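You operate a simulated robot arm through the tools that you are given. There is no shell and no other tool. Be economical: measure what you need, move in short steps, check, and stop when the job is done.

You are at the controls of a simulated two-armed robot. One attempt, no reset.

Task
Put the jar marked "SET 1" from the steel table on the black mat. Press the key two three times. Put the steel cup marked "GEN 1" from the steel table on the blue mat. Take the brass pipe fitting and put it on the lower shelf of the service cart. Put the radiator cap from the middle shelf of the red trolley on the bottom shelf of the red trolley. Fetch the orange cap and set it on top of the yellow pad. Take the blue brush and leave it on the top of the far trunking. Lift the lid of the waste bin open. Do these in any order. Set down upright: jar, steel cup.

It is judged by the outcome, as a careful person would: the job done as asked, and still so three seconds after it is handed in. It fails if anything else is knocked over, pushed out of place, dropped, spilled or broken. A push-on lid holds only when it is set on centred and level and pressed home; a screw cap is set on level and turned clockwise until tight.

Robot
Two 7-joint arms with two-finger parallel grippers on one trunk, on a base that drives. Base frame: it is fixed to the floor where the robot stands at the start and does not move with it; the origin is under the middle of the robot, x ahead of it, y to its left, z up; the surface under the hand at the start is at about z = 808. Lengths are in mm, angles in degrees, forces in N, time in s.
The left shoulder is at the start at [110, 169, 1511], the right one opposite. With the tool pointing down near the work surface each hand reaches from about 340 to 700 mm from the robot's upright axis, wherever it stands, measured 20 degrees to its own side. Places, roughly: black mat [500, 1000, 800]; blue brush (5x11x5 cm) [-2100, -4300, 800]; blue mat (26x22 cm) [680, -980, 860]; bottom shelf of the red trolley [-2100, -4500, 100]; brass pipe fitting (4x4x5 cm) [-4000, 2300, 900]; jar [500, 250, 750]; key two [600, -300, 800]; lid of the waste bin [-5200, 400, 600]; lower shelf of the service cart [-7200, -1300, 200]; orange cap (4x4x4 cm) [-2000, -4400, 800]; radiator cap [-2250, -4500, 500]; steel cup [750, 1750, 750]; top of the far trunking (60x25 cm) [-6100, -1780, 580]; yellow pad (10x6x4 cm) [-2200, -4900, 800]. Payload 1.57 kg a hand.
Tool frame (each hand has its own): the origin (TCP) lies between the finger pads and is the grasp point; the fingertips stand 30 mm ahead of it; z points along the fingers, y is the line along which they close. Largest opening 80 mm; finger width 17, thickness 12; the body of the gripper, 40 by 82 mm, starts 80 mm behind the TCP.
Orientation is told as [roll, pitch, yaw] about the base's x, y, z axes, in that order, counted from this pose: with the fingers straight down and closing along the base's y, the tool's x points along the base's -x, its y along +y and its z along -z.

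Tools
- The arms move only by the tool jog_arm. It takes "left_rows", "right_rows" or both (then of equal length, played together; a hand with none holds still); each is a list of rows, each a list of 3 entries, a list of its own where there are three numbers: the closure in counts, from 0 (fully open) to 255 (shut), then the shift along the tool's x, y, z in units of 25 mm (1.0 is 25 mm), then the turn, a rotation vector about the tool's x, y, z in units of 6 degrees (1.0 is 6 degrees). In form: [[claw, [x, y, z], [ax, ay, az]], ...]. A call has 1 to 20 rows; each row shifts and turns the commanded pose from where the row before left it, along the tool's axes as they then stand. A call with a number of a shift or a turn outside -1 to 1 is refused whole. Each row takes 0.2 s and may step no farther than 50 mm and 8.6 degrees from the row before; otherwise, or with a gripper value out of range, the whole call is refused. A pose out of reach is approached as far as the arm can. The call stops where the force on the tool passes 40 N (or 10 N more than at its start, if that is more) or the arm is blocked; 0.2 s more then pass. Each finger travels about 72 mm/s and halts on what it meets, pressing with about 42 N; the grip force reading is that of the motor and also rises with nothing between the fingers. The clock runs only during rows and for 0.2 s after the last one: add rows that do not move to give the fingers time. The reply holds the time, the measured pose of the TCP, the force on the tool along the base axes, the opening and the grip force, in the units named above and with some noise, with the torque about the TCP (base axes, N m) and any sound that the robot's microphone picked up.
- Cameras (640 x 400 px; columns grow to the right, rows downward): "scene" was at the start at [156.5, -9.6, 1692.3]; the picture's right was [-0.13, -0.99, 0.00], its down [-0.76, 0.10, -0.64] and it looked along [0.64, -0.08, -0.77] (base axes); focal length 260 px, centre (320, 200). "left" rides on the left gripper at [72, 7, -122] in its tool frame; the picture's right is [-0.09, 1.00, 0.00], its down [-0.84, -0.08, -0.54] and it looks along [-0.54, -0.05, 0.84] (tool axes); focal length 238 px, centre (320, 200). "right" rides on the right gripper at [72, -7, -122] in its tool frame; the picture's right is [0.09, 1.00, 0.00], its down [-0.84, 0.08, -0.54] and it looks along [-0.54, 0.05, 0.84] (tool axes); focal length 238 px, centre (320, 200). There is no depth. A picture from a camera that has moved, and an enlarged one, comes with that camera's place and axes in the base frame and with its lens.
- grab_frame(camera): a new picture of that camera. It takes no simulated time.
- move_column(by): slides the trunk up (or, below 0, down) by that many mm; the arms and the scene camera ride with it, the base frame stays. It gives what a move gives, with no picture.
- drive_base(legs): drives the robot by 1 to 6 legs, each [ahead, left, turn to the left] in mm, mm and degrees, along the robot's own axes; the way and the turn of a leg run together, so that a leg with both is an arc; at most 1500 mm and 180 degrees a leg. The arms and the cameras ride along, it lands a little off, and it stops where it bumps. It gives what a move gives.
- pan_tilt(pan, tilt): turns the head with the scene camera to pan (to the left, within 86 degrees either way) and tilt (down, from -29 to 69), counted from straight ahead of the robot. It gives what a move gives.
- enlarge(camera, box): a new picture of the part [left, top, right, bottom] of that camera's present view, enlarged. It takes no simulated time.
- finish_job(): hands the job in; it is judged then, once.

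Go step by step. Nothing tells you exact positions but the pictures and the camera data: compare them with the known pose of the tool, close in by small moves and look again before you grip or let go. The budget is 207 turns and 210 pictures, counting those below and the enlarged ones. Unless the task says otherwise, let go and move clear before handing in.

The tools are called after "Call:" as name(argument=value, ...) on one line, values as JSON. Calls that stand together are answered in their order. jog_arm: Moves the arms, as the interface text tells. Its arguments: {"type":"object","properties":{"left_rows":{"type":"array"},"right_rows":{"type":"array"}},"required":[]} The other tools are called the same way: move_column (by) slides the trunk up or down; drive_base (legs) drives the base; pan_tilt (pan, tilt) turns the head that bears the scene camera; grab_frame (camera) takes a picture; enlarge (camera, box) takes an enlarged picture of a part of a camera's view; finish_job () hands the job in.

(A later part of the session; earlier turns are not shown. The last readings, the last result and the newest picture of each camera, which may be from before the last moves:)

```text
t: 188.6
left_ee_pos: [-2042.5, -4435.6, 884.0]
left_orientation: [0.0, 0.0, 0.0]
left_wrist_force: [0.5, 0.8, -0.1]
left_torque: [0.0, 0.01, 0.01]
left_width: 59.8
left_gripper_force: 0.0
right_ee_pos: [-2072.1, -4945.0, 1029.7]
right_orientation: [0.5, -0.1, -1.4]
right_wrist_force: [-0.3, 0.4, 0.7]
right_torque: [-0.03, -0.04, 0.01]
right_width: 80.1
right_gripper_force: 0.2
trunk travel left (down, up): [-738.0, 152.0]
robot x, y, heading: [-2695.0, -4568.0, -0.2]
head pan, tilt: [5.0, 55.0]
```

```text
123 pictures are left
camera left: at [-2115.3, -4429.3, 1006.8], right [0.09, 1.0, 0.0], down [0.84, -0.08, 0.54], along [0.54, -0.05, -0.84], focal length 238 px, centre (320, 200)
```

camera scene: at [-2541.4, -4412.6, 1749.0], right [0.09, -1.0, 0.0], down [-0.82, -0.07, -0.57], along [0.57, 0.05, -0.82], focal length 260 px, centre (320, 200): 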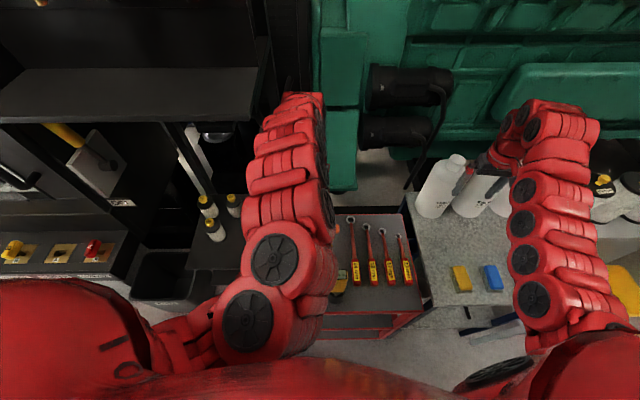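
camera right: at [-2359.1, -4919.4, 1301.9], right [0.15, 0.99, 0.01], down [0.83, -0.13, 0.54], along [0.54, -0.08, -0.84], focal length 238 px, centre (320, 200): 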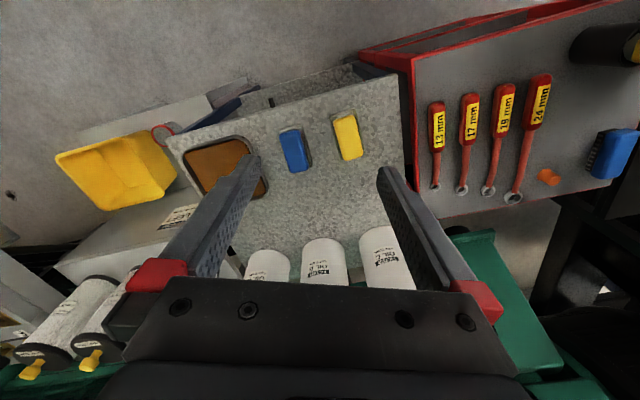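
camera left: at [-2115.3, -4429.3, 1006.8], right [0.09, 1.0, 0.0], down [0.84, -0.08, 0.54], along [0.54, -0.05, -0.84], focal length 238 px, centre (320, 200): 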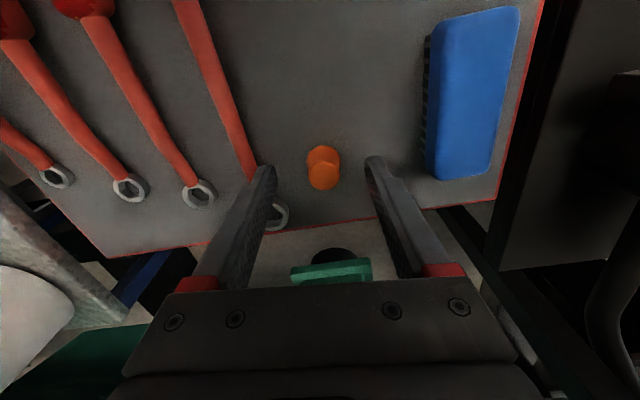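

Call:
jog_arm(left_rows=[[64, [-0.52, 0, 0], [0, 0, 0]], [64, [0, 0, 0.5], [0, 0, 0]], [64, [0, 0, 0.5], [0, 0, 0]], [64, [0, 0, 0.4], [0, 0, 0]], [64, [0, 0, 0.2], [0, 0, 0]], [64, [0, 0, 0.15], [0, 0, 0]], [64, [0, 0, 0], [0, 0, 0]]])

Call:
grab_frame(camera="left")

```text
t: 190.2
left_ee_pos: [-2028.4, -4435.6, 839.1]
left_orientation: [-0.1, -0.1, 0.1]
left_wrist_force: [0.2, 0.4, -0.5]
left_torque: [0.0, -0.02, -0.02]
left_width: 59.8
left_gripper_force: 0.0
right_ee_pos: [-2071.7, -4945.7, 1030.2]
right_orientation: [0.4, -0.1, -1.4]
right_wrist_force: [0.2, -0.1, 0.8]
right_torque: [0.02, 0.01, 0.0]
right_width: 80.1
right_gripper_force: 0.0
trunk travel left (down, up): [-738.0, 152.0]
robot x, y, heading: [-2691.1, -4563.4, 0.0]
head pan, tilt: [5.0, 55.0]
```

```text
122 pictures are left
camera left: at [-2101.3, -4429.7, 962.0], right [0.09, 1.0, 0.0], down [0.84, -0.08, 0.54], along [0.54, -0.05, -0.84], focal length 238 px, centre (320, 200)
```

left: 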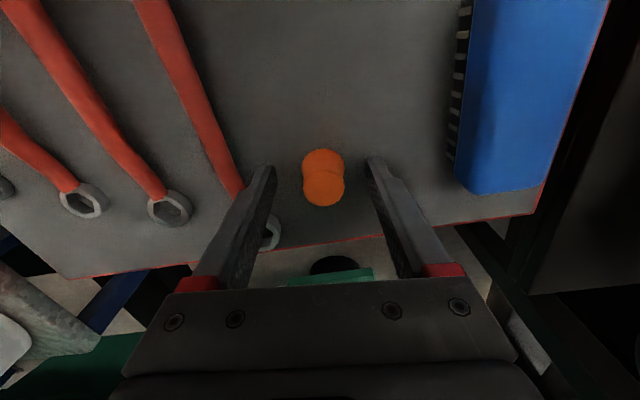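

Cap between the fingers near the tips. Close.

Call:
jog_arm(left_rows=[[255, [0, 0, 0.08], [0, 0, 0]], [255, [0, 0, 0], [0, 0, 0]], [255, [0, 0, 0], [0, 0, 0]], [255, [0, 0, 0], [0, 0, 0]]])

Call:
grab_frame(camera="left")

```text
t: 191.2
left_ee_pos: [-2029.7, -4434.9, 837.5]
left_orientation: [0.1, -0.1, 0.1]
left_wrist_force: [0.7, 0.7, 1.7]
left_torque: [0.03, 0.01, 0.03]
left_width: 24.8
left_gripper_force: 36.2
right_ee_pos: [-2071.4, -4944.6, 1029.2]
right_orientation: [0.5, -0.1, -1.4]
right_wrist_force: [0.5, 0.0, -0.3]
right_torque: [0.02, -0.04, 0.01]
right_width: 80.0
right_gripper_force: 0.1
trunk travel left (down, up): [-738.0, 152.0]
robot x, y, heading: [-2690.1, -4558.5, -0.1]
head pan, tilt: [5.0, 55.0]
```

```text
121 pictures are left
camera left: at [-2101.6, -4429.0, 960.3], right [0.09, 1.0, 0.0], down [0.84, -0.08, 0.54], along [0.54, -0.05, -0.84], focal length 238 px, centre (320, 200)
```

left: 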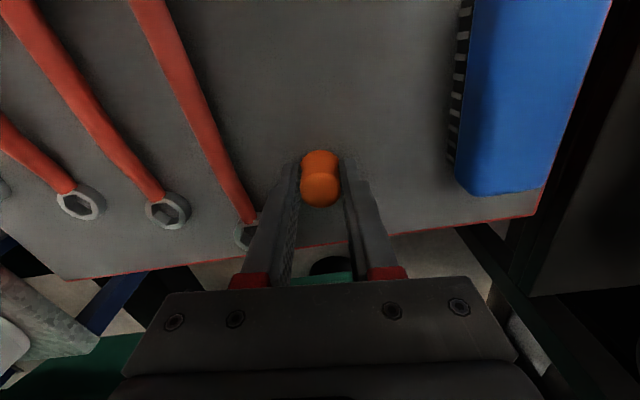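

Cap gripped. Lift with the trunk, then drive right so the left hand comes near the yellow pad.

Call:
move_column(by=150)

Call:
drive_base(legs=[[0, -400, 0]])

Call:
grab_frame(camera="left")

Call:
grab_frame(camera="scene")

```text
t: 193.0
left_ee_pos: [-2028.5, -4435.8, 987.0]
left_orientation: [-0.1, -0.1, 0.1]
left_wrist_force: [0.2, -0.8, -1.8]
left_torque: [0.02, -0.02, 0.0]
left_width: 24.9
left_gripper_force: 36.1
right_ee_pos: [-2071.8, -4944.5, 1181.1]
right_orientation: [0.4, 0.0, -1.3]
right_wrist_force: [-0.5, -0.9, -0.2]
right_torque: [0.0, 0.0, 0.02]
right_width: 80.2
right_gripper_force: 0.0
trunk travel left (down, up): [-888.0, 2.0]
robot x, y, heading: [-2699.3, -4562.5, -0.3]
head pan, tilt: [5.0, 55.0]
```

```text
t: 195.5
left_ee_pos: [-2030.5, -4843.5, 987.4]
left_orientation: [-0.1, 0.0, -0.7]
left_wrist_force: [0.2, 0.5, -0.5]
left_torque: [0.0, -0.02, -0.01]
left_width: 24.8
left_gripper_force: 36.2
right_ee_pos: [-2080.2, -5352.4, 1179.8]
right_orientation: [0.3, -0.2, -2.2]
right_wrist_force: [-0.5, 0.6, 0.6]
right_torque: [-0.03, 0.05, 0.0]
right_width: 80.0
right_gripper_force: 0.0
trunk travel left (down, up): [-888.0, 2.0]
robot x, y, heading: [-2695.3, -4961.2, -1.1]
head pan, tilt: [5.0, 55.0]
```

```text
120 pictures are left
camera left: at [-2102.9, -4837.2, 1110.1], right [0.11, 0.99, 0.0], down [0.84, -0.09, 0.54], along [0.54, -0.06, -0.84], focal length 238 px, centre (320, 200)
```

left: 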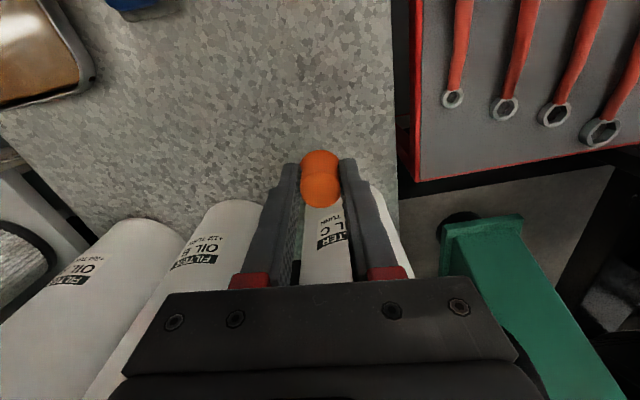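

```text
119 pictures are left
camera scene: at [-2544.7, -4958.0, 1749.0], right [0.07, -1.0, 0.0], down [-0.82, -0.06, -0.57], along [0.57, 0.04, -0.82], focal length 260 px, centre (320, 200)
```

scene: 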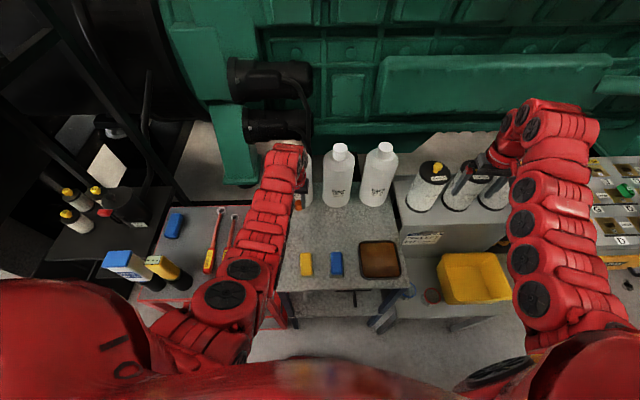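

Pad is at ≈[-2198,-4885]. Retract the hand towards it at slightly lower height.

Call:
jog_arm(left_rows=[[255, [0.9, 0, 0], [0, 0, 0]], [255, [0.9, 0, 0], [0, 0, 0]], [255, [0.9, -0.2, 0], [0, 0, 0]], [255, [0.9, -0.3, 0], [0, 0, 0]], [255, [0.9, -0.4, 0], [0, 0, 0]], [255, [0.9, -0.4, 0], [0, 0, 0]], [255, [0.9, -0.4, 0], [0, 0, 0]], [255, [0.4, 0, 0], [0, 0, 0]], [255, [0, 0, 0], [0, 0, 0]]])

Call:
grab_frame(camera="left")

```text
t: 197.5
left_ee_pos: [-2198.5, -4886.2, 988.3]
left_orientation: [0.0, 0.0, -0.7]
left_wrist_force: [0.6, -0.5, -0.5]
left_torque: [0.03, -0.02, 0.01]
left_width: 24.9
left_gripper_force: 36.2
right_ee_pos: [-2079.8, -5353.5, 1179.0]
right_orientation: [0.5, -0.1, -2.1]
right_wrist_force: [-0.7, 0.7, -0.2]
right_torque: [0.0, 0.02, 0.0]
right_width: 80.0
right_gripper_force: 0.0
trunk travel left (down, up): [-888.0, 2.0]
robot x, y, heading: [-2694.2, -4962.4, -1.0]
head pan, tilt: [5.0, 55.0]
```

```text
118 pictures are left
camera left: at [-2271.0, -4879.6, 1110.8], right [0.1, 0.99, 0.0], down [0.84, -0.09, 0.54], along [0.54, -0.06, -0.84], focal length 238 px, centre (320, 200)
```

left: 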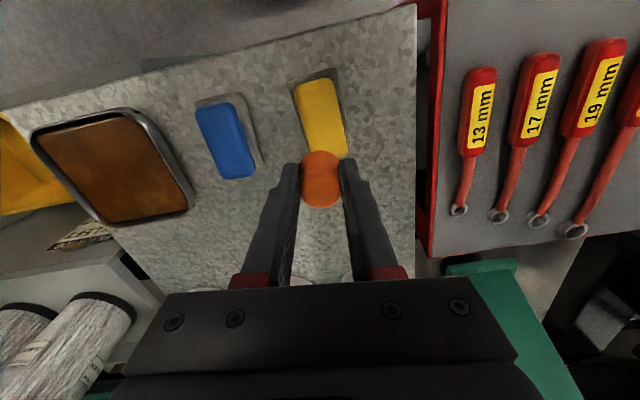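

Call:
jog_arm(left_rows=[[255, [0.24, 0.08, 0.5], [0, 0, 0]], [255, [0, 0, 0.7], [0, 0, 0]], [255, [0, 0, 0.7], [0, 0, 0]], [255, [0, 0, 0.7], [0, 0, 0]], [255, [0, 0, 0.6], [0, 0, 0]], [255, [0, 0, 0], [0, 0, 0]]])

Call:
grab_frame(camera="left")

Call:
enlarge(camera="scene", box=[240, 220, 400, 320])

```text
t: 198.9
left_ee_pos: [-2206.0, -4883.7, 908.7]
left_orientation: [0.0, 0.0, -0.9]
left_wrist_force: [0.7, 0.1, -0.9]
left_torque: [-0.01, 0.0, 0.0]
left_width: 24.8
left_gripper_force: 36.4
right_ee_pos: [-2079.6, -5354.8, 1180.2]
right_orientation: [0.3, -0.1, -2.2]
right_wrist_force: [-0.7, 0.9, 0.2]
right_torque: [-0.01, 0.0, -0.01]
right_width: 80.2
right_gripper_force: 0.0
trunk travel left (down, up): [-888.0, 2.0]
robot x, y, heading: [-2696.4, -4959.7, -0.8]
head pan, tilt: [5.0, 55.0]
```

```text
117 pictures are left
camera left: at [-2278.4, -4876.8, 1030.4], right [0.11, 0.99, 0.0], down [0.84, -0.09, 0.54], along [0.54, -0.06, -0.84], focal length 238 px, centre (320, 200)
```

left: 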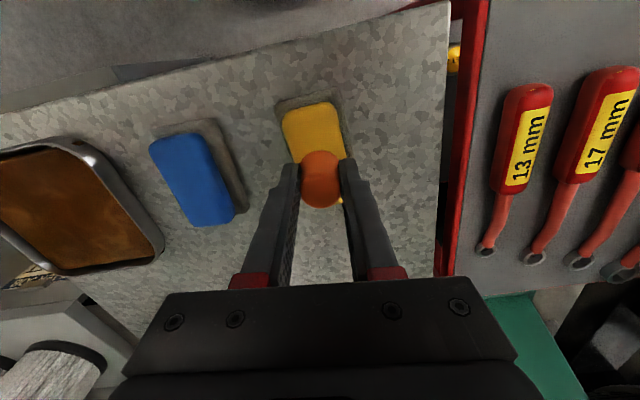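

```text
4.00 times, centred on (320, 270) of scene
camera zoom: at [-2544.8, -4959.2, 1749.0], right [0.07, -1.0, 0.0], down [-0.82, -0.06, -0.57], along [0.57, 0.04, -0.82], focal length 1039 px, centre (320, -80)
```

zoom: 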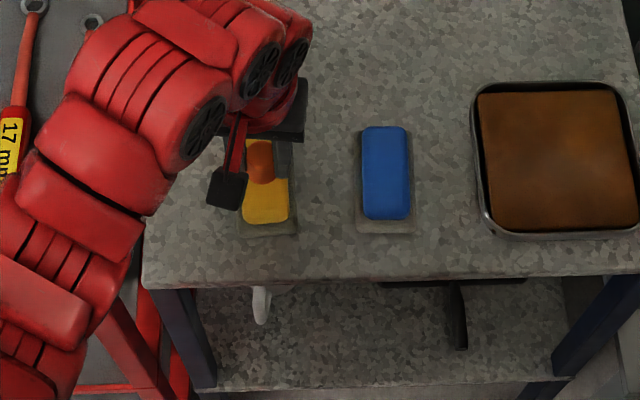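

Call:
jog_arm(left_rows=[[255, [-0.16, -0.14, 0.4], [0, 0, 0]], [255, [0, 0, 0.3], [0, 0, 0]], [255, [0, 0, 0.1], [0, 0, 0]], [255, [0, 0, 0.1], [0, 0, 0]], [255, [0, 0, 0.1], [0, 0, 0]], [255, [0, 0, 0], [0, 0, 0]]])

Call:
grab_frame(camera="left")

```text
t: 199.6
left_ee_pos: [-2200.5, -4887.6, 894.9]
left_orientation: [-0.2, -0.9, -0.9]
left_wrist_force: [-11.1, 2.3, 33.7]
left_torque: [0.08, 0.41, 0.01]
left_width: 25.0
left_gripper_force: 36.5
right_ee_pos: [-2082.8, -5354.0, 1182.5]
right_orientation: [0.3, -0.3, -2.2]
right_wrist_force: [0.8, -0.5, -0.4]
right_torque: [0.02, 0.01, 0.04]
right_width: 79.9
right_gripper_force: 0.0
trunk travel left (down, up): [-888.0, 2.0]
robot x, y, heading: [-2697.8, -4962.7, -0.9]
head pan, tilt: [5.0, 55.0]
stopped in row 3 (left hand): the force on the tool passed its limit at 44 N (the readings are from after the stop); the commanded pose is now the measured one
```

```text
115 pictures are left
camera left: at [-2273.7, -4880.3, 1016.4], right [0.11, 0.99, 0.0], down [0.83, -0.09, 0.56], along [0.55, -0.06, -0.83], focal length 238 px, centre (320, 200)
```

left: 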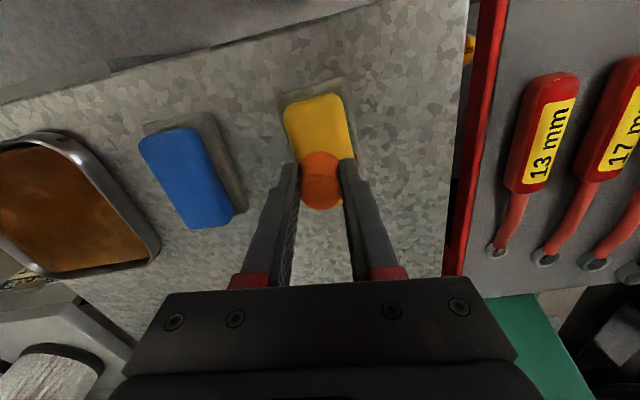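

Contact with the pad, centred. Ease off 2 mm, release, and lift.

Call:
jog_arm(left_rows=[[255, [0, 0, -0.08], [0, 0, 0]], [255, [0, 0, 0], [0, 0, 0]]])

```text
t: 200.2
left_ee_pos: [-2197.9, -4888.8, 895.3]
left_orientation: [0.0, -0.9, -0.9]
left_wrist_force: [-1.9, -0.1, 21.3]
left_torque: [-0.02, 0.06, 0.0]
left_width: 25.0
left_gripper_force: 36.4
right_ee_pos: [-2082.4, -5354.6, 1180.8]
right_orientation: [0.5, -0.2, -2.1]
right_wrist_force: [-0.2, -0.1, 0.6]
right_torque: [0.03, 0.01, 0.01]
right_width: 79.9
right_gripper_force: 0.0
trunk travel left (down, up): [-888.0, 2.0]
robot x, y, heading: [-2699.8, -4960.5, -1.1]
head pan, tilt: [5.0, 55.0]
```

Call:
jog_arm(left_rows=[[255, [0, 0, -0.06], [0, 0.15, 0]], [255, [0, 0, -0.04], [0, 0, 0]], [150, [0, 0, 0], [0, 0, 0]], [100, [0, 0, 0], [0, 0, 0]], [100, [0, 0, 0], [0, 0, 0]]])

Call:
grab_frame(camera="left")

```text
t: 201.4
left_ee_pos: [-2197.7, -4887.4, 897.1]
left_orientation: [0.0, 0.2, -0.7]
left_wrist_force: [0.3, -0.7, 0.3]
left_torque: [0.02, 0.01, 0.0]
left_width: 48.4
left_gripper_force: 0.1
right_ee_pos: [-2080.8, -5354.4, 1180.2]
right_orientation: [0.4, -0.1, -2.2]
right_wrist_force: [-0.2, -0.1, 0.9]
right_torque: [0.0, 0.01, 0.05]
right_width: 80.2
right_gripper_force: 0.1
trunk travel left (down, up): [-888.0, 2.0]
robot x, y, heading: [-2694.3, -4964.2, -0.9]
head pan, tilt: [5.0, 55.0]
```

```text
114 pictures are left
camera left: at [-2270.4, -4879.5, 1019.4], right [0.11, 0.99, 0.0], down [0.84, -0.09, 0.54], along [0.53, -0.06, -0.84], focal length 238 px, centre (320, 200)
```

left: 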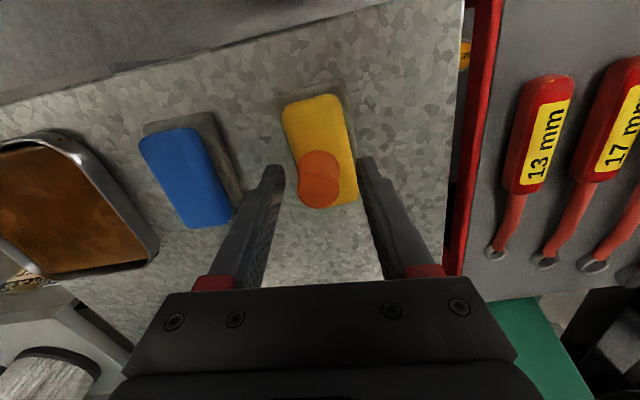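

Orange cap rests on the yellow pad. I lift the left hand clear and park the right arm out over the aisle side so the trunk can be lowered later.

Call:
jog_arm(left_rows=[[100, [0, 0, -0.4], [0, 0, 0]], [100, [0, 0, -0.8], [0, 0, 0]], [60, [0, 0, -0.8], [0, 0, 0]], [60, [0, 0, -0.8], [0, 0, 0]], [60, [0, 0, -0.8], [0, 0, 0]], [60, [0, 0, -0.8], [0, 0, 0]], [60, [0, 0, 0], [0, 0, 0]], [60, [0, 0, 0], [0, 0, 0]], [60, [0, 0, 0], [0, 0, 0]], [60, [0, 0, 0], [0, 0, 0]], [60, [0, 0, 0], [0, 0, 0]], [60, [0, 0, 0], [0, 0, 0]], [60, [0, 0, 0], [0, 0, 0]], [60, [0, 0, 0], [0, 0, 0]], [60, [0, 0, 0], [0, 0, 0]], [60, [0, 0, 0], [0, 0, 0]]], right_rows=[[0, [0.5, -0.9, 0], [0, 0, 0]], [0, [0.5, -0.9, 0], [0, 0, 0]], [0, [0.5, -0.9, 0], [0, 0, 0]], [0, [0.7, -0.9, 0], [0, 0, 0]], [0, [0.9, -0.8, 0], [0, 0, 0]], [0, [0.9, -0.8, 0], [0, 0, 0]], [0, [0.9, -0.8, 0], [0, 0, 0]], [0, [0.9, -0.8, 0], [0, 0, 0]], [0, [0.9, -0.7, 0], [0, 0, 0]], [0, [0.9, -0.6, 0], [0, 0, 0]], [0, [0.9, -0.6, 0], [0, 0, 0]], [0, [0.9, -0.6, 0], [0, 0, 0]], [0, [0.9, -0.6, 0], [0, 0, 0]], [0, [0.9, -0.4, 0], [0, 0, 0]], [0, [0.9, -0.4, 0], [0, 0, 0]], [0, [0.9, 0, 0], [0, 0, 0]]])

Call:
grab_frame(camera="left")

Call:
grab_frame(camera="scene")

```text
t: 204.8
left_ee_pos: [-2196.0, -4889.4, 1006.2]
left_orientation: [-0.1, 0.3, -0.9]
left_wrist_force: [-0.5, -0.1, -0.2]
left_torque: [-0.04, 0.01, -0.01]
left_width: 61.1
left_gripper_force: 0.1
right_ee_pos: [-2355.9, -5619.7, 1180.3]
right_orientation: [0.4, -0.1, -2.3]
right_wrist_force: [0.1, 0.6, 0.5]
right_torque: [-0.03, -0.01, 0.01]
right_width: 80.1
right_gripper_force: 0.2
right hand out of reach, approached as far as the arm can: row 6, 8, 9, 10, 16
trunk travel left (down, up): [-888.0, 2.0]
robot x, y, heading: [-2697.8, -4963.9, -0.9]
head pan, tilt: [5.0, 55.0]
```

```text
113 pictures are left
camera left: at [-2269.3, -4882.5, 1129.6], right [0.11, 0.99, 0.0], down [0.84, -0.09, 0.54], along [0.53, -0.06, -0.84], focal length 238 px, centre (320, 200)
```

left: 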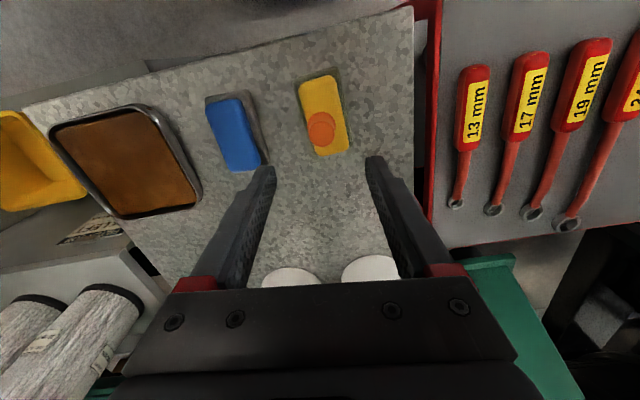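

```text
112 pictures are left
camera scene: at [-2544.6, -4959.8, 1748.9], right [0.07, -1.0, 0.0], down [-0.82, -0.06, -0.57], along [0.57, 0.04, -0.82], focal length 260 px, centre (320, 200)
```

scene: 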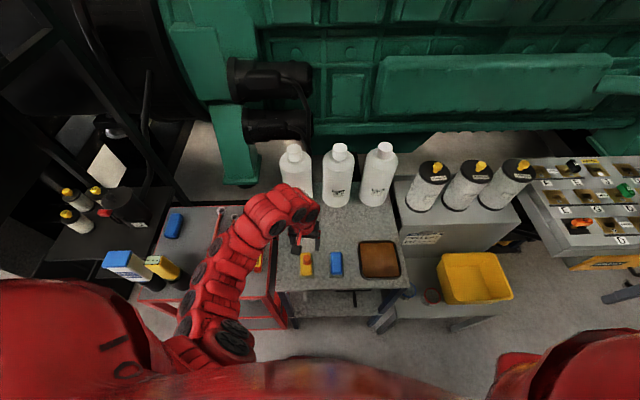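

Right hand is parked at the side. Now raise the left hand, shift the base to y≈-4800, x≈-2735, and tilt the left hand forward 45° to look into the trolley shelves.

Call:
jog_arm(left_rows=[[60, [0, 0, -0.9], [0, 0, 0]], [60, [0, 0, -0.9], [0, 0, 0]], [60, [0, 0, -0.9], [0, 0, 0]], [60, [0, 0, 0], [0, 0, 0]]], right_rows=[[0, [0.8, 0, 0], [0, 0, 0]], [0, [0.8, 0, 0], [0, 0, 0]], [0, [0.8, 0, 0], [0, 0, 0]], [0, [0.8, 0, 0], [0, 0, 0]]])

Call:
drive_base(legs=[[-40, 165, 1]])

Call:
jog_arm(left_rows=[[60, [0, 0, 0], [0, -1, 0]], [60, [0, 0, 0], [0, -1, 0]], [60, [0, 0, 0], [0, -1, 0]], [60, [0, 0, 0], [0, -1, 0]], [60, [0, 0, 0], [0, -1, 0]], [60, [0, 0, 0], [0, -1, 0]], [60, [0, 0, 0], [0, -1, 0]], [60, [0, 0, 0], [0, -0.5, 0]], [60, [0, 0, 0], [0, 0, 0]]])

Call:
grab_frame(camera="left")

```text
t: 205.8
left_ee_pos: [-2197.2, -4887.3, 1075.0]
left_orientation: [-0.3, 0.2, -0.7]
left_wrist_force: [-1.0, -0.6, -0.1]
left_torque: [0.0, -0.03, -0.01]
left_width: 61.1
left_gripper_force: 0.1
right_ee_pos: [-2365.6, -5619.0, 1181.4]
right_orientation: [0.4, -0.1, -2.2]
right_wrist_force: [0.0, -0.8, 0.4]
right_torque: [0.02, 0.0, -0.04]
right_width: 79.8
right_gripper_force: 0.1
right hand out of reach, approached as far as the arm can: row 1, 2, 3, 4
trunk travel left (down, up): [-888.0, 2.0]
robot x, y, heading: [-2696.2, -4961.6, -0.9]
head pan, tilt: [5.0, 55.0]
```

```text
t: 207.2
left_ee_pos: [-2236.9, -4714.9, 1073.9]
left_orientation: [-0.2, 0.0, -0.1]
left_wrist_force: [0.5, -0.6, 0.0]
left_torque: [0.02, 0.01, -0.03]
left_width: 61.0
left_gripper_force: 0.1
right_ee_pos: [-2394.8, -5448.9, 1179.3]
right_orientation: [0.5, 0.0, -1.4]
right_wrist_force: [-0.1, 0.6, 0.1]
right_torque: [0.01, 0.0, 0.04]
right_width: 79.9
right_gripper_force: 0.0
trunk travel left (down, up): [-888.0, 2.0]
robot x, y, heading: [-2735.7, -4796.6, -0.1]
head pan, tilt: [5.0, 55.0]
```

```text
t: 209.2
left_ee_pos: [-2236.0, -4712.3, 1074.2]
left_orientation: [-0.4, -23.9, 0.2]
left_wrist_force: [-0.4, 0.5, -0.5]
left_torque: [-0.01, 0.03, -0.02]
left_width: 61.3
left_gripper_force: 0.1
left hand out of reach, approached as far as the arm can: row 5, 6, 7, 8
right_ee_pos: [-2395.9, -5447.8, 1181.1]
right_orientation: [0.3, 0.0, -1.3]
right_wrist_force: [0.0, -0.3, -0.2]
right_torque: [0.02, -0.02, -0.02]
right_width: 80.2
right_gripper_force: 0.0
trunk travel left (down, up): [-888.0, 2.0]
robot x, y, heading: [-2737.0, -4793.7, -0.1]
head pan, tilt: [5.0, 55.0]
```

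```text
111 pictures are left
camera left: at [-2352.4, -4706.6, 1156.5], right [0.08, 1.0, 0.03], down [0.55, -0.07, 0.83], along [0.83, -0.05, -0.55], focal length 238 px, centre (320, 200)
```

left: 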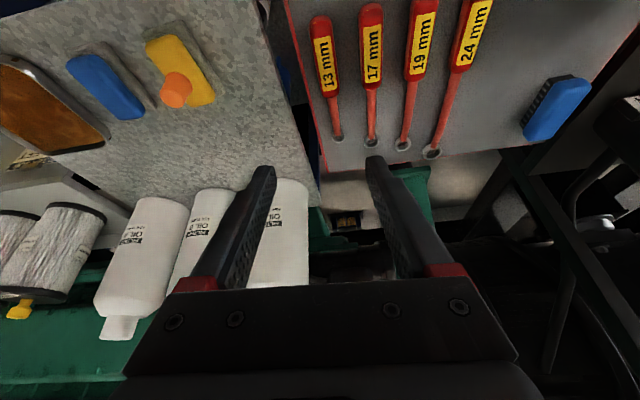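

At this height the arm folds too much for tilting here. Better plan: pick the brush now with the left hand, then do the shelf with the right hand from a standoff position. Level the left hand, extend it and move the base to the brush.

Call:
jog_arm(left_rows=[[60, [0, 0, 0], [0, 1, 0]], [60, [0, 0, 0], [0, 1, 0]], [60, [0, 0, 0], [0, 1, 0]], [60, [0, 0, 0], [0, 1, 0]], [0, [-0.8, 0, 0], [0, 0, 0]], [0, [-0.8, 0, 0], [0, 0, 0]], [0, [-0.8, 0, 0], [0, 0, 0]], [0, [-0.8, 0, 0], [0, 0, 0]], [0, [-0.8, 0, 0], [0, 0, 0]], [0, [-0.8, 0, 0], [0, 0, 0]], [0, [0, 0, 0], [0, 0, 0]]])

Call:
drive_base(legs=[[45, 0, 0], [0, 280, 0]])

Call:
grab_frame(camera="left")

```text
t: 211.6
left_ee_pos: [-2117.5, -4711.1, 1073.4]
left_orientation: [-0.2, 0.2, 0.0]
left_wrist_force: [0.5, -0.1, 0.2]
left_torque: [-0.01, -0.01, 0.0]
left_width: 80.2
left_gripper_force: 0.1
right_ee_pos: [-2395.8, -5447.2, 1182.0]
right_orientation: [0.4, -0.1, -1.3]
right_wrist_force: [0.5, -0.3, 0.2]
right_torque: [-0.01, 0.0, -0.01]
right_width: 80.1
right_gripper_force: 0.0
trunk travel left (down, up): [-888.0, 2.0]
robot x, y, heading: [-2736.1, -4797.2, 0.2]
head pan, tilt: [5.0, 55.0]
```

```text
t: 214.1
left_ee_pos: [-2070.3, -4435.4, 1073.9]
left_orientation: [-0.1, 0.2, 0.2]
left_wrist_force: [-0.3, -0.7, -0.6]
left_torque: [0.01, -0.01, 0.01]
left_width: 80.0
left_gripper_force: 0.1
right_ee_pos: [-2348.3, -5170.7, 1180.4]
right_orientation: [0.4, -0.2, -1.2]
right_wrist_force: [0.1, 0.6, 0.5]
right_torque: [0.01, 0.02, 0.02]
right_width: 80.0
right_gripper_force: 0.0
trunk travel left (down, up): [-888.0, 2.0]
robot x, y, heading: [-2691.3, -4517.9, -0.1]
head pan, tilt: [5.0, 55.0]
```

```text
110 pictures are left
camera left: at [-2143.9, -4428.9, 1197.1], right [0.09, 1.0, 0.0], down [0.84, -0.07, 0.54], along [0.54, -0.05, -0.84], focal length 238 px, centre (320, 200)
```

left: 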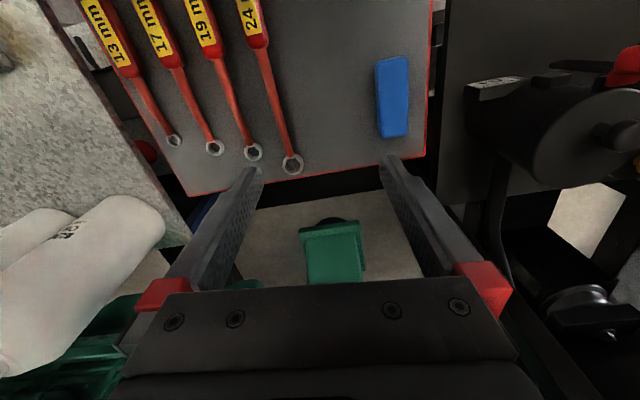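

Brush at ≈[-2077,-4335]. Lower the trunk first (so the wrist passes under the rack shelf), then move over the brush.

Call:
move_column(by=-120)

Call:
jog_arm(left_rows=[[0, [0.07, 0.7, 0], [0, 0, 0]], [0, [0.07, 0.7, 0], [0, 0, 0]], [0, [0.07, 0.7, 0], [0, 0, 0]], [0, [0.07, 0.7, 0], [0, 0, 0]], [0, [0, 0.7, 0], [0, 0, 0]], [0, [0, 0.5, 0], [0, 0, 0]], [0, [0, 0, 0], [0, 0, 0]]])

Call:
grab_frame(camera="left")

```text
t: 215.6
left_ee_pos: [-2071.3, -4433.3, 954.1]
left_orientation: [-0.4, 0.2, 0.1]
left_wrist_force: [0.2, -0.3, -0.2]
left_torque: [-0.03, -0.01, -0.02]
left_width: 80.3
left_gripper_force: 0.1
right_ee_pos: [-2348.3, -5168.4, 1061.6]
right_orientation: [0.4, -0.1, -1.2]
right_wrist_force: [0.4, -0.6, 0.6]
right_torque: [-0.04, -0.02, 0.01]
right_width: 79.9
right_gripper_force: 0.1
trunk travel left (down, up): [-768.0, 122.0]
robot x, y, heading: [-2693.9, -4518.3, 0.1]
head pan, tilt: [5.0, 55.0]
```

```text
t: 217.2
left_ee_pos: [-2081.3, -4335.9, 953.3]
left_orientation: [-0.3, 0.2, 0.2]
left_wrist_force: [-0.3, 0.3, 0.5]
left_torque: [-0.01, 0.01, -0.03]
left_width: 80.1
left_gripper_force: 0.1
right_ee_pos: [-2347.7, -5170.8, 1060.8]
right_orientation: [0.4, -0.1, -1.2]
right_wrist_force: [0.4, -1.0, -0.8]
right_torque: [0.01, -0.01, -0.02]
right_width: 80.0
right_gripper_force: 0.1
trunk travel left (down, up): [-768.0, 122.0]
robot x, y, heading: [-2689.2, -4518.6, 0.2]
head pan, tilt: [5.0, 55.0]
```

```text
109 pictures are left
camera left: at [-2153.4, -4328.1, 1076.4], right [0.09, 1.0, -0.01], down [0.84, -0.07, 0.54], along [0.54, -0.05, -0.84], focal length 238 px, centre (320, 200)
```

left: 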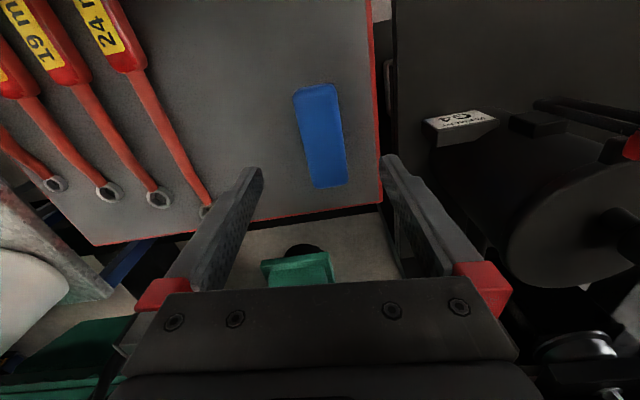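

Call:
jog_arm(left_rows=[[35, [0, 0, 0.8], [0, 0, 0]], [35, [0, 0, 0.8], [0, 0, 0]], [35, [0, 0, 0.8], [0, 0, 0]], [35, [0, 0, 0.8], [0, 0, 0]], [35, [0, 0, 0.6], [0, 0, 0]], [35, [0, 0, 0.4], [0, 0, 0]], [35, [0, 0, 0.2], [0, 0, 0]], [35, [0, 0, 0], [0, 0, 0]]])

Call:
grab_frame(camera="left")

```text
t: 219.0
left_ee_pos: [-2081.8, -4334.5, 843.3]
left_orientation: [-0.3, 0.2, 0.2]
left_wrist_force: [-0.4, 0.8, 0.4]
left_torque: [-0.01, 0.03, 0.0]
left_width: 68.9
left_gripper_force: 0.0
right_ee_pos: [-2348.0, -5169.9, 1060.9]
right_orientation: [0.4, -0.1, -1.2]
right_wrist_force: [-0.6, -0.1, -0.4]
right_torque: [0.0, -0.02, 0.02]
right_width: 80.0
right_gripper_force: 0.1
trunk travel left (down, up): [-768.0, 122.0]
robot x, y, heading: [-2690.2, -4523.1, -0.1]
head pan, tilt: [5.0, 55.0]
```

```text
108 pictures are left
camera left: at [-2153.7, -4328.1, 966.5], right [0.09, 1.0, -0.01], down [0.84, -0.07, 0.54], along [0.54, -0.05, -0.84], focal length 238 px, centre (320, 200)
```

left: 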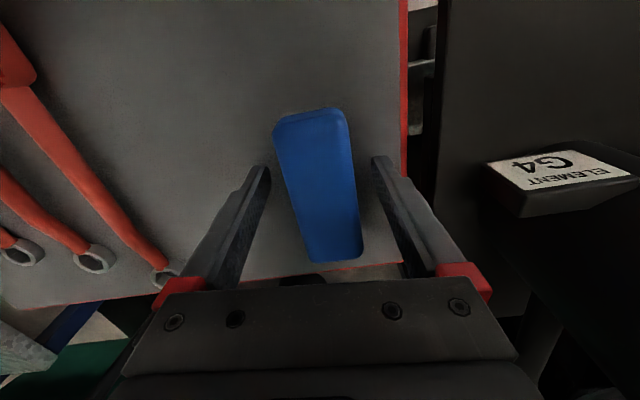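

Brush is between the fingers. Grip it.

Call:
jog_arm(left_rows=[[255, [0, 0, 0], [0, 0, 0]], [255, [0, 0, 0], [0, 0, 0]], [255, [0, 0, 0], [0, 0, 0]], [255, [0, 0, -0.3], [0, 0, 0]], [255, [0, 0, -0.8], [0, 0, 0]], [255, [0, 0, -0.8], [0, 0, 0]], [255, [0, 0, -0.8], [0, 0, 0]], [255, [0, 0, -0.8], [0, 0, 0]], [255, [0, 0, 0], [0, 0, 0]]])

Call:
grab_frame(camera="left")

```text
t: 221.0
left_ee_pos: [-2079.2, -4333.7, 933.1]
left_orientation: [-0.2, 0.2, 0.1]
left_wrist_force: [-0.4, -0.4, -1.4]
left_torque: [0.01, 0.01, -0.01]
left_width: 41.2
left_gripper_force: 41.9
right_ee_pos: [-2346.5, -5170.1, 1059.4]
right_orientation: [0.4, -0.1, -1.2]
right_wrist_force: [-0.2, -0.5, 1.1]
right_torque: [-0.01, 0.01, -0.02]
right_width: 79.8
right_gripper_force: 0.1
trunk travel left (down, up): [-768.0, 122.0]
robot x, y, heading: [-2692.7, -4517.1, 0.3]
head pan, tilt: [5.0, 55.0]
```

```text
107 pictures are left
camera left: at [-2151.8, -4327.2, 1054.8], right [0.09, 1.0, -0.01], down [0.84, -0.07, 0.54], along [0.54, -0.05, -0.84], focal length 238 px, centre (320, 200)
```

left: 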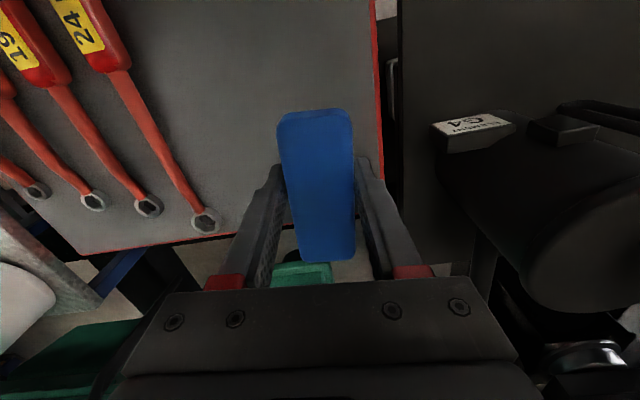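

Brush held (41 mm). Raise trunk and arm, and bring the left hand toward the centre so it clears the rack.

Call:
move_column(by=120)

Call:
jog_arm(left_rows=[[255, [0, -0.8, -0.5], [0, 0, 0]], [255, [0, -0.8, -0.5], [0, 0, 0]], [255, [0, -0.8, -0.5], [0, 0, 0]], [255, [0, -0.8, -0.5], [0, 0, 0]], [255, [0, -0.8, -0.5], [0, 0, 0]], [255, [0, -0.8, -0.5], [0, 0, 0]], [255, [0, -0.8, 0], [0, 0, 0]], [255, [0, -0.8, 0], [0, 0, 0]], [255, [0, -0.8, 0], [0, 0, 0]], [255, [0, -0.8, 0], [0, 0, 0]], [255, [0, 0, 0], [0, 0, 0]]])

Call:
drive_base(legs=[[0, 100, 0], [-70, 95, 0]])

Call:
grab_frame(camera="scene")

```text
t: 222.5
left_ee_pos: [-2079.4, -4333.2, 1052.2]
left_orientation: [-0.3, 0.2, 0.2]
left_wrist_force: [0.0, 0.2, -0.7]
left_torque: [0.0, 0.0, 0.0]
left_width: 41.1
left_gripper_force: 42.3
right_ee_pos: [-2348.6, -5169.4, 1181.8]
right_orientation: [0.5, -0.1, -1.2]
right_wrist_force: [0.1, 0.3, 0.0]
right_torque: [-0.01, -0.01, 0.02]
right_width: 80.1
right_gripper_force: 0.1
trunk travel left (down, up): [-888.0, 2.0]
robot x, y, heading: [-2698.2, -4517.4, 0.2]
head pan, tilt: [5.0, 55.0]
```

```text
t: 224.9
left_ee_pos: [-2070.1, -4535.0, 1124.3]
left_orientation: [-0.3, 0.2, 0.2]
left_wrist_force: [0.7, 0.2, -0.7]
left_torque: [-0.04, -0.02, 0.0]
left_width: 41.0
left_gripper_force: 41.4
left hand out of reach, approached as far as the arm can: row 5, 6
right_ee_pos: [-2348.3, -5169.8, 1181.4]
right_orientation: [0.4, -0.1, -1.2]
right_wrist_force: [-0.5, 0.3, 0.5]
right_torque: [0.02, 0.02, 0.01]
right_width: 80.2
right_gripper_force: 0.2
trunk travel left (down, up): [-888.0, 2.0]
robot x, y, heading: [-2691.3, -4524.2, -0.0]
head pan, tilt: [5.0, 55.0]
```

```text
t: 226.8
left_ee_pos: [-2139.4, -4338.0, 1123.4]
left_orientation: [-0.3, 0.2, 0.3]
left_wrist_force: [0.7, -0.4, -0.8]
left_torque: [0.02, -0.01, 0.02]
left_width: 41.2
left_gripper_force: 42.1
right_ee_pos: [-2416.9, -4973.2, 1180.3]
right_orientation: [0.4, -0.1, -1.0]
right_wrist_force: [0.6, 0.3, -0.1]
right_torque: [0.03, 0.0, -0.02]
right_width: 80.2
right_gripper_force: 0.1
trunk travel left (down, up): [-888.0, 2.0]
robot x, y, heading: [-2760.0, -4325.0, 0.6]
head pan, tilt: [5.0, 55.0]
```

```text
106 pictures are left
camera scene: at [-2608.7, -4317.4, 1748.8], right [0.09, -1.0, 0.0], down [-0.82, -0.08, -0.57], along [0.57, 0.05, -0.82], focal length 260 px, centre (320, 200)
```

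scene: 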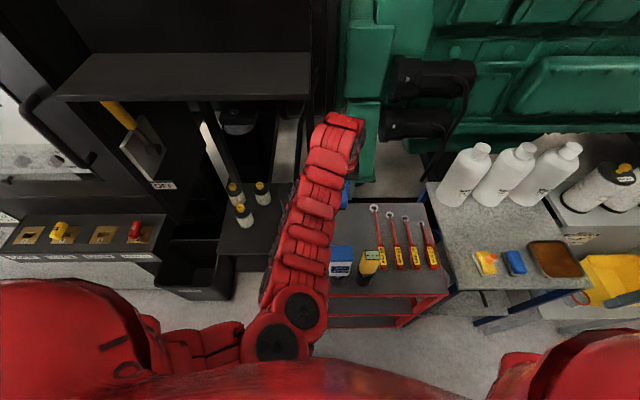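

Call:
drive_base(legs=[[-20, 45, -0.6], [-100, 5, 0]])

Call:
grab_frame(camera="scene")

Call:
enlarge(camera="scene", box=[320, 180, 480, 280])

```text
t: 228.5
left_ee_pos: [-2257.9, -4294.8, 1124.4]
left_orientation: [-0.3, 0.3, -0.5]
left_wrist_force: [0.6, 0.0, -1.6]
left_torque: [-0.04, 0.01, 0.0]
left_width: 41.0
left_gripper_force: 42.0
right_ee_pos: [-2543.0, -4928.0, 1182.0]
right_orientation: [0.3, -0.1, -2.0]
right_wrist_force: [-0.2, 0.4, 0.0]
right_torque: [-0.03, 0.02, 0.0]
right_width: 80.0
right_gripper_force: 0.1
trunk travel left (down, up): [-888.0, 2.0]
robot x, y, heading: [-2880.7, -4273.9, -0.5]
head pan, tilt: [5.0, 55.0]
```

```text
105 pictures are left
camera scene: at [-2726.2, -4267.7, 1748.8], right [0.08, -1.0, 0.0], down [-0.82, -0.06, -0.57], along [0.57, 0.04, -0.82], focal length 260 px, centre (320, 200)
```

scene: 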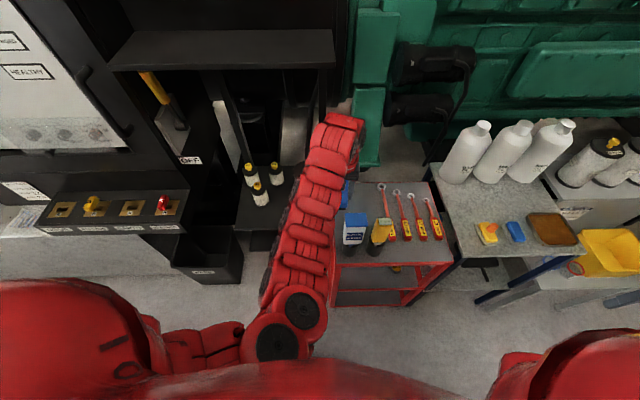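

```text
4.00 times, centred on (400, 230) of scene
camera zoom: at [-2726.2, -4267.7, 1748.8], right [0.08, -1.0, 0.0], down [-0.82, -0.06, -0.57], along [0.57, 0.04, -0.82], focal length 1039 px, centre (0, 80)
```

zoom: 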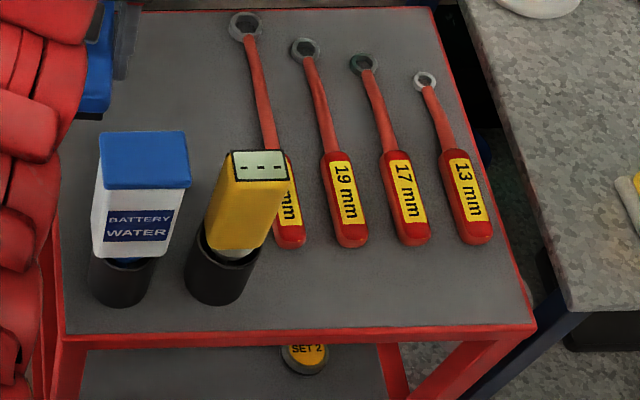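

Now park the left hand (with brush) out to the left-front, and bring the right hand in front of the trolley, lowering it somewhat.

Call:
jog_arm(left_rows=[[255, [0.33, 0.94, 0], [0, 0, 0]], [255, [0.33, 0.94, 0], [0, 0, 0]], [255, [0.33, 0.94, 0], [0, 0, 0]], [255, [0.33, 0.94, 0], [0, 0, 0]], [255, [0.33, 0.94, 0], [0, 0, 0]], [255, [0.33, 0.94, 0], [0, 0, 0]], [255, [0.33, 0.94, 0], [0, 0, 0]], [255, [0.33, 0.94, 0], [0, 0, 0]], [255, [0.33, 0.94, 0], [0, 0, 0]], [255, [0.33, 0.94, 0], [0, 0, 0]], [255, [0.33, 0.94, 0], [0, 0, 0]], [255, [0.33, 0.94, 0], [0, 0, 0]], [255, [0.33, 0.94, 0], [0, 0, 0]], [255, [0, 0, 0], [0, 0, 0]]], right_rows=[[60, [-0.28, 0.97, 0.55], [0, 0, 0]], [60, [-0.28, 0.97, 0.55], [0, 0, 0]], [60, [-0.28, 0.97, 0.55], [0, 0, 0]], [60, [-0.28, 0.97, 0.55], [0, 0, 0]], [60, [-0.28, 0.97, 0.55], [0, 0, 0]], [60, [-0.28, 0.97, 0.55], [0, 0, 0]], [60, [-0.28, 0.97, 0.55], [0, 0, 0]], [60, [-0.28, 0.97, 0.55], [0, 0, 0]], [60, [-0.28, 0.97, 0.55], [0, 0, 0]], [60, [-0.28, 0.97, 0.55], [0, 0, 0]], [60, [-0.28, 0.97, 0.55], [0, 0, 0]], [60, [-0.28, 0.97, 0.55], [0, 0, 0]], [60, [-0.28, 0.97, 0.55], [0, 0, 0]], [60, [0, 0, 0], [0, 0, 0]]])

Call:
grab_frame(camera="scene")

```text
t: 231.5
left_ee_pos: [-2321.1, -3998.1, 1079.1]
left_orientation: [-0.3, 0.1, -0.5]
left_wrist_force: [-0.7, -0.2, -1.1]
left_torque: [0.0, 0.01, -0.03]
left_width: 41.2
left_gripper_force: 41.8
left hand out of reach, approached as far as the arm can: row 2, 3, 4, 5, 6, 7, 8, 10
right_ee_pos: [-2543.5, -4928.7, 1181.8]
right_orientation: [0.4, -0.1, -1.8]
right_wrist_force: [0.2, 0.1, -0.2]
right_torque: [-0.01, 0.0, 0.03]
right_width: 60.7
right_gripper_force: 0.0
right hand out of reach, approached as far as the arm can: row 1, 2, 3, 4, 5, 6, 7, 8, 9, 10, 11, 12, 13
trunk travel left (down, up): [-888.0, 2.0]
robot x, y, heading: [-2878.5, -4270.9, -0.7]
head pan, tilt: [5.0, 55.0]
```

```text
103 pictures are left
camera scene: at [-2727.7, -4269.1, 1748.9], right [0.08, -1.0, 0.0], down [-0.82, -0.06, -0.57], along [0.57, 0.04, -0.82], focal length 260 px, centre (320, 200)
```

scene: 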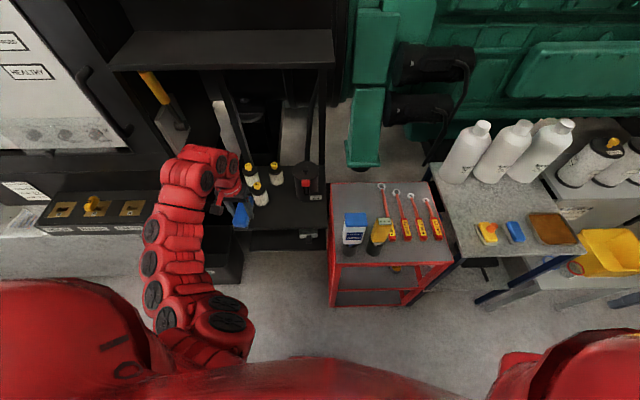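

Left moves further out; the right arm needs to retrace its way in (forward then inward).

Call:
jog_arm(left_rows=[[255, [0.6, 0.9, 0], [0, 0, 0]], [255, [0.6, 0.9, 0], [0, 0, 0]], [255, [0.6, 0.9, 0], [0, 0, 0]], [255, [0.6, 0.9, 0], [0, 0, 0]], [255, [0.7, 0.9, 0], [0, 0, 0]], [255, [0.7, 0.9, 0], [0, 0, 0]], [255, [0.7, 0.9, 0], [0, 0, 0]], [255, [0.7, 0.9, 0], [0, 0, 0]], [255, [0.7, 0.9, 0], [0, 0, 0]], [255, [0.7, 0.9, 0], [0, 0, 0]], [255, [0.7, 0.9, 0], [0, 0, 0]], [255, [0.7, 0.9, 0], [0, 0, 0]], [255, [0, 0, 0], [0, 0, 0]]], right_rows=[[60, [-0.9, 0.4, 0], [0, 0, 0]], [60, [-0.9, 0.4, 0], [0, 0, 0]], [60, [-0.9, 0.6, 0], [0, 0, 0]], [60, [-0.9, 0.6, 0], [0, 0, 0]], [60, [-0.9, 0.6, 0], [0, 0, 0]], [60, [-0.9, 0.7, 0], [0, 0, 0]], [60, [-0.9, 0.8, 0], [0, 0, 0]], [60, [-0.9, 0.8, 0], [0, 0, 0]], [60, [-0.5, 0.9, 0], [0, 0, 0]], [60, [-0.5, 0.9, 0], [0, 0, 0]], [60, [-0.5, 0.9, 0], [0, 0, 0]], [60, [-0.5, 0.9, 0], [0, 0, 0]], [60, [0, 0, 0], [0, 0, 0]]])

Call:
grab_frame(camera="scene")

```text
t: 234.3
left_ee_pos: [-2521.9, -3735.8, 1074.5]
left_orientation: [-0.1, 0.2, -0.5]
left_wrist_force: [0.3, -0.6, -0.7]
left_torque: [0.04, 0.03, -0.02]
left_width: 41.2
left_gripper_force: 41.9
left hand out of reach, approached as far as the arm can: row 1, 2
right_ee_pos: [-2306.8, -4725.0, 1181.5]
right_orientation: [0.4, 0.0, -1.9]
right_wrist_force: [-0.3, -0.9, 0.8]
right_torque: [-0.02, -0.01, 0.01]
right_width: 61.0
right_gripper_force: 0.1
trunk travel left (down, up): [-888.0, 2.0]
robot x, y, heading: [-2882.0, -4276.2, -0.6]
head pan, tilt: [5.0, 55.0]
```

```text
102 pictures are left
camera scene: at [-2728.0, -4269.1, 1749.0], right [0.08, -1.0, 0.0], down [-0.82, -0.06, -0.57], along [0.57, 0.04, -0.82], focal length 260 px, centre (320, 200)
```

scene: 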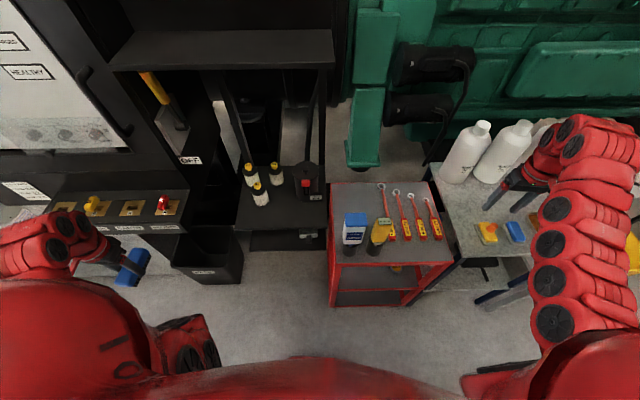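

Right arm is free now. Lower it a bit and draw it back in front of the trolley's front edge at the radiator cap's y.

Call:
jog_arm(right_rows=[[60, [0, 0, 1], [0, 0, 0]], [60, [0, 0, 1], [0, 0, 0]], [60, [0, 0, 1], [0, 0, 0]], [60, [0, 0, 1], [0, 0, 0]], [60, [0, 0, 1], [0, 0, 0]], [60, [0, 0, 1], [0, 0, 0]], [60, [0.8, 0.5, 0], [0, 0, 0]], [60, [0.8, 0.5, 0], [0, 0, 0]], [60, [0.8, 0.5, 0], [0, 0, 0]], [60, [0.8, 0.6, 0], [0, 0, 0]], [60, [0.8, 0.6, 0], [0, 0, 0]], [60, [0.8, 0.6, 0], [0, 0, 0]], [60, [0.8, 0.6, 0], [0, 0, 0]], [60, [0, 0, 0], [0, 0, 0]]])

Call:
grab_frame(camera="right")

```text
t: 237.3
left_ee_pos: [-2519.9, -3736.4, 1075.1]
left_orientation: [-0.3, 0.1, -0.5]
left_wrist_force: [-1.1, 0.2, -1.6]
left_torque: [0.03, 0.04, 0.05]
left_width: 41.1
left_gripper_force: 41.8
right_ee_pos: [-2445.1, -4620.1, 1035.3]
right_orientation: [0.3, 0.0, -1.9]
right_wrist_force: [0.5, 1.1, 0.0]
right_torque: [0.02, 0.01, -0.01]
right_width: 61.6
right_gripper_force: 0.0
trunk travel left (down, up): [-888.0, 2.0]
robot x, y, heading: [-2882.4, -4271.8, -0.9]
head pan, tilt: [5.0, 55.0]
```

```text
101 pictures are left
camera right: at [-2517.4, -4626.5, 1157.3], right [-0.06, 1.0, 0.01], down [0.84, 0.05, 0.54], along [0.54, 0.04, -0.84], focal length 238 px, centre (320, 200)
```

right: 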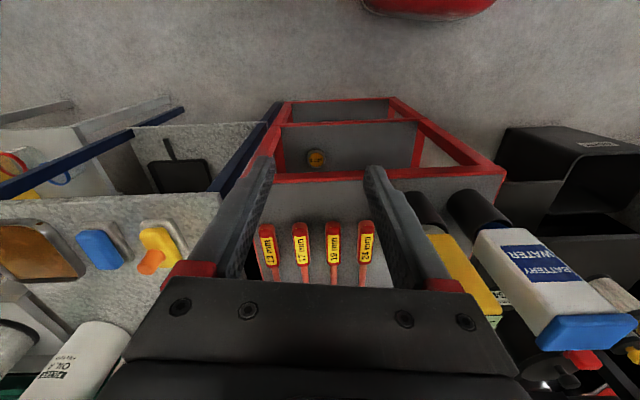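

I can see the radiator cap on the middle shelf: shelf z≈456, cap ≈[-2230,-4616]; front edge x≈-2332, bottom shelf z≈102. I lower the trunk 450 mm with the hand in front of the trolley.

Call:
move_column(by=-420)

Call:
jog_arm(right_rows=[[30, [0, 0, 0], [0, -1, 0]], [30, [0, 0, 0], [0, -1, 0]], [30, [0, 0, 0], [0, -1, 0]], [30, [0, 0, 0], [0, -1, 0]], [30, [0, 0, 0], [0, -1, 0]], [30, [0, 0, 0], [0, -1, 0]], [30, [0, 0, 0], [0, -1, 0]], [30, [0, 0, 0], [0, -1, 0]], [30, [0, 0, 0], [0, 0, 0]]])

Call:
grab_frame(camera="right")

```text
refused: -420 is not a number from -400 to 400
```

```text
t: 239.3
left_ee_pos: [-2520.6, -3736.6, 1074.7]
left_orientation: [-0.3, 0.1, -0.6]
left_wrist_force: [0.2, 0.1, -0.5]
left_torque: [0.01, 0.02, -0.03]
left_width: 41.2
left_gripper_force: 42.7
right_ee_pos: [-2443.1, -4622.1, 1035.0]
right_orientation: [0.4, -24.1, -2.0]
right_wrist_force: [-0.4, 0.0, 0.2]
right_torque: [0.0, 0.0, -0.02]
right_width: 70.4
right_gripper_force: 0.1
right hand out of reach, approached as far as the arm can: row 5, 6, 7, 8
trunk travel left (down, up): [-888.0, 2.0]
robot x, y, heading: [-2879.7, -4274.8, -0.9]
head pan, tilt: [5.0, 55.0]
```

```text
100 pictures are left
camera right: at [-2560.0, -4626.2, 1116.0], right [-0.05, 1.0, -0.03], down [0.54, 0.05, 0.84], along [0.84, 0.03, -0.55], focal length 238 px, centre (320, 200)
```

right: 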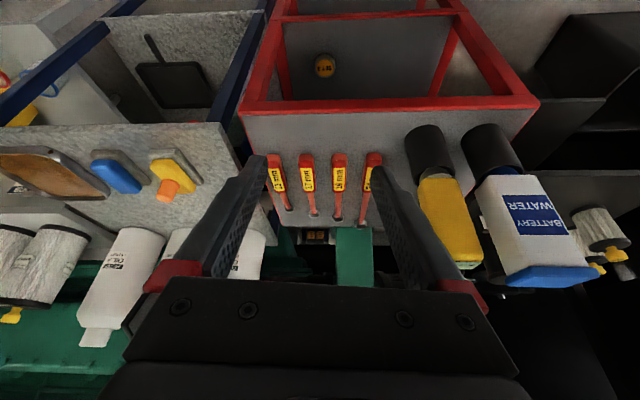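

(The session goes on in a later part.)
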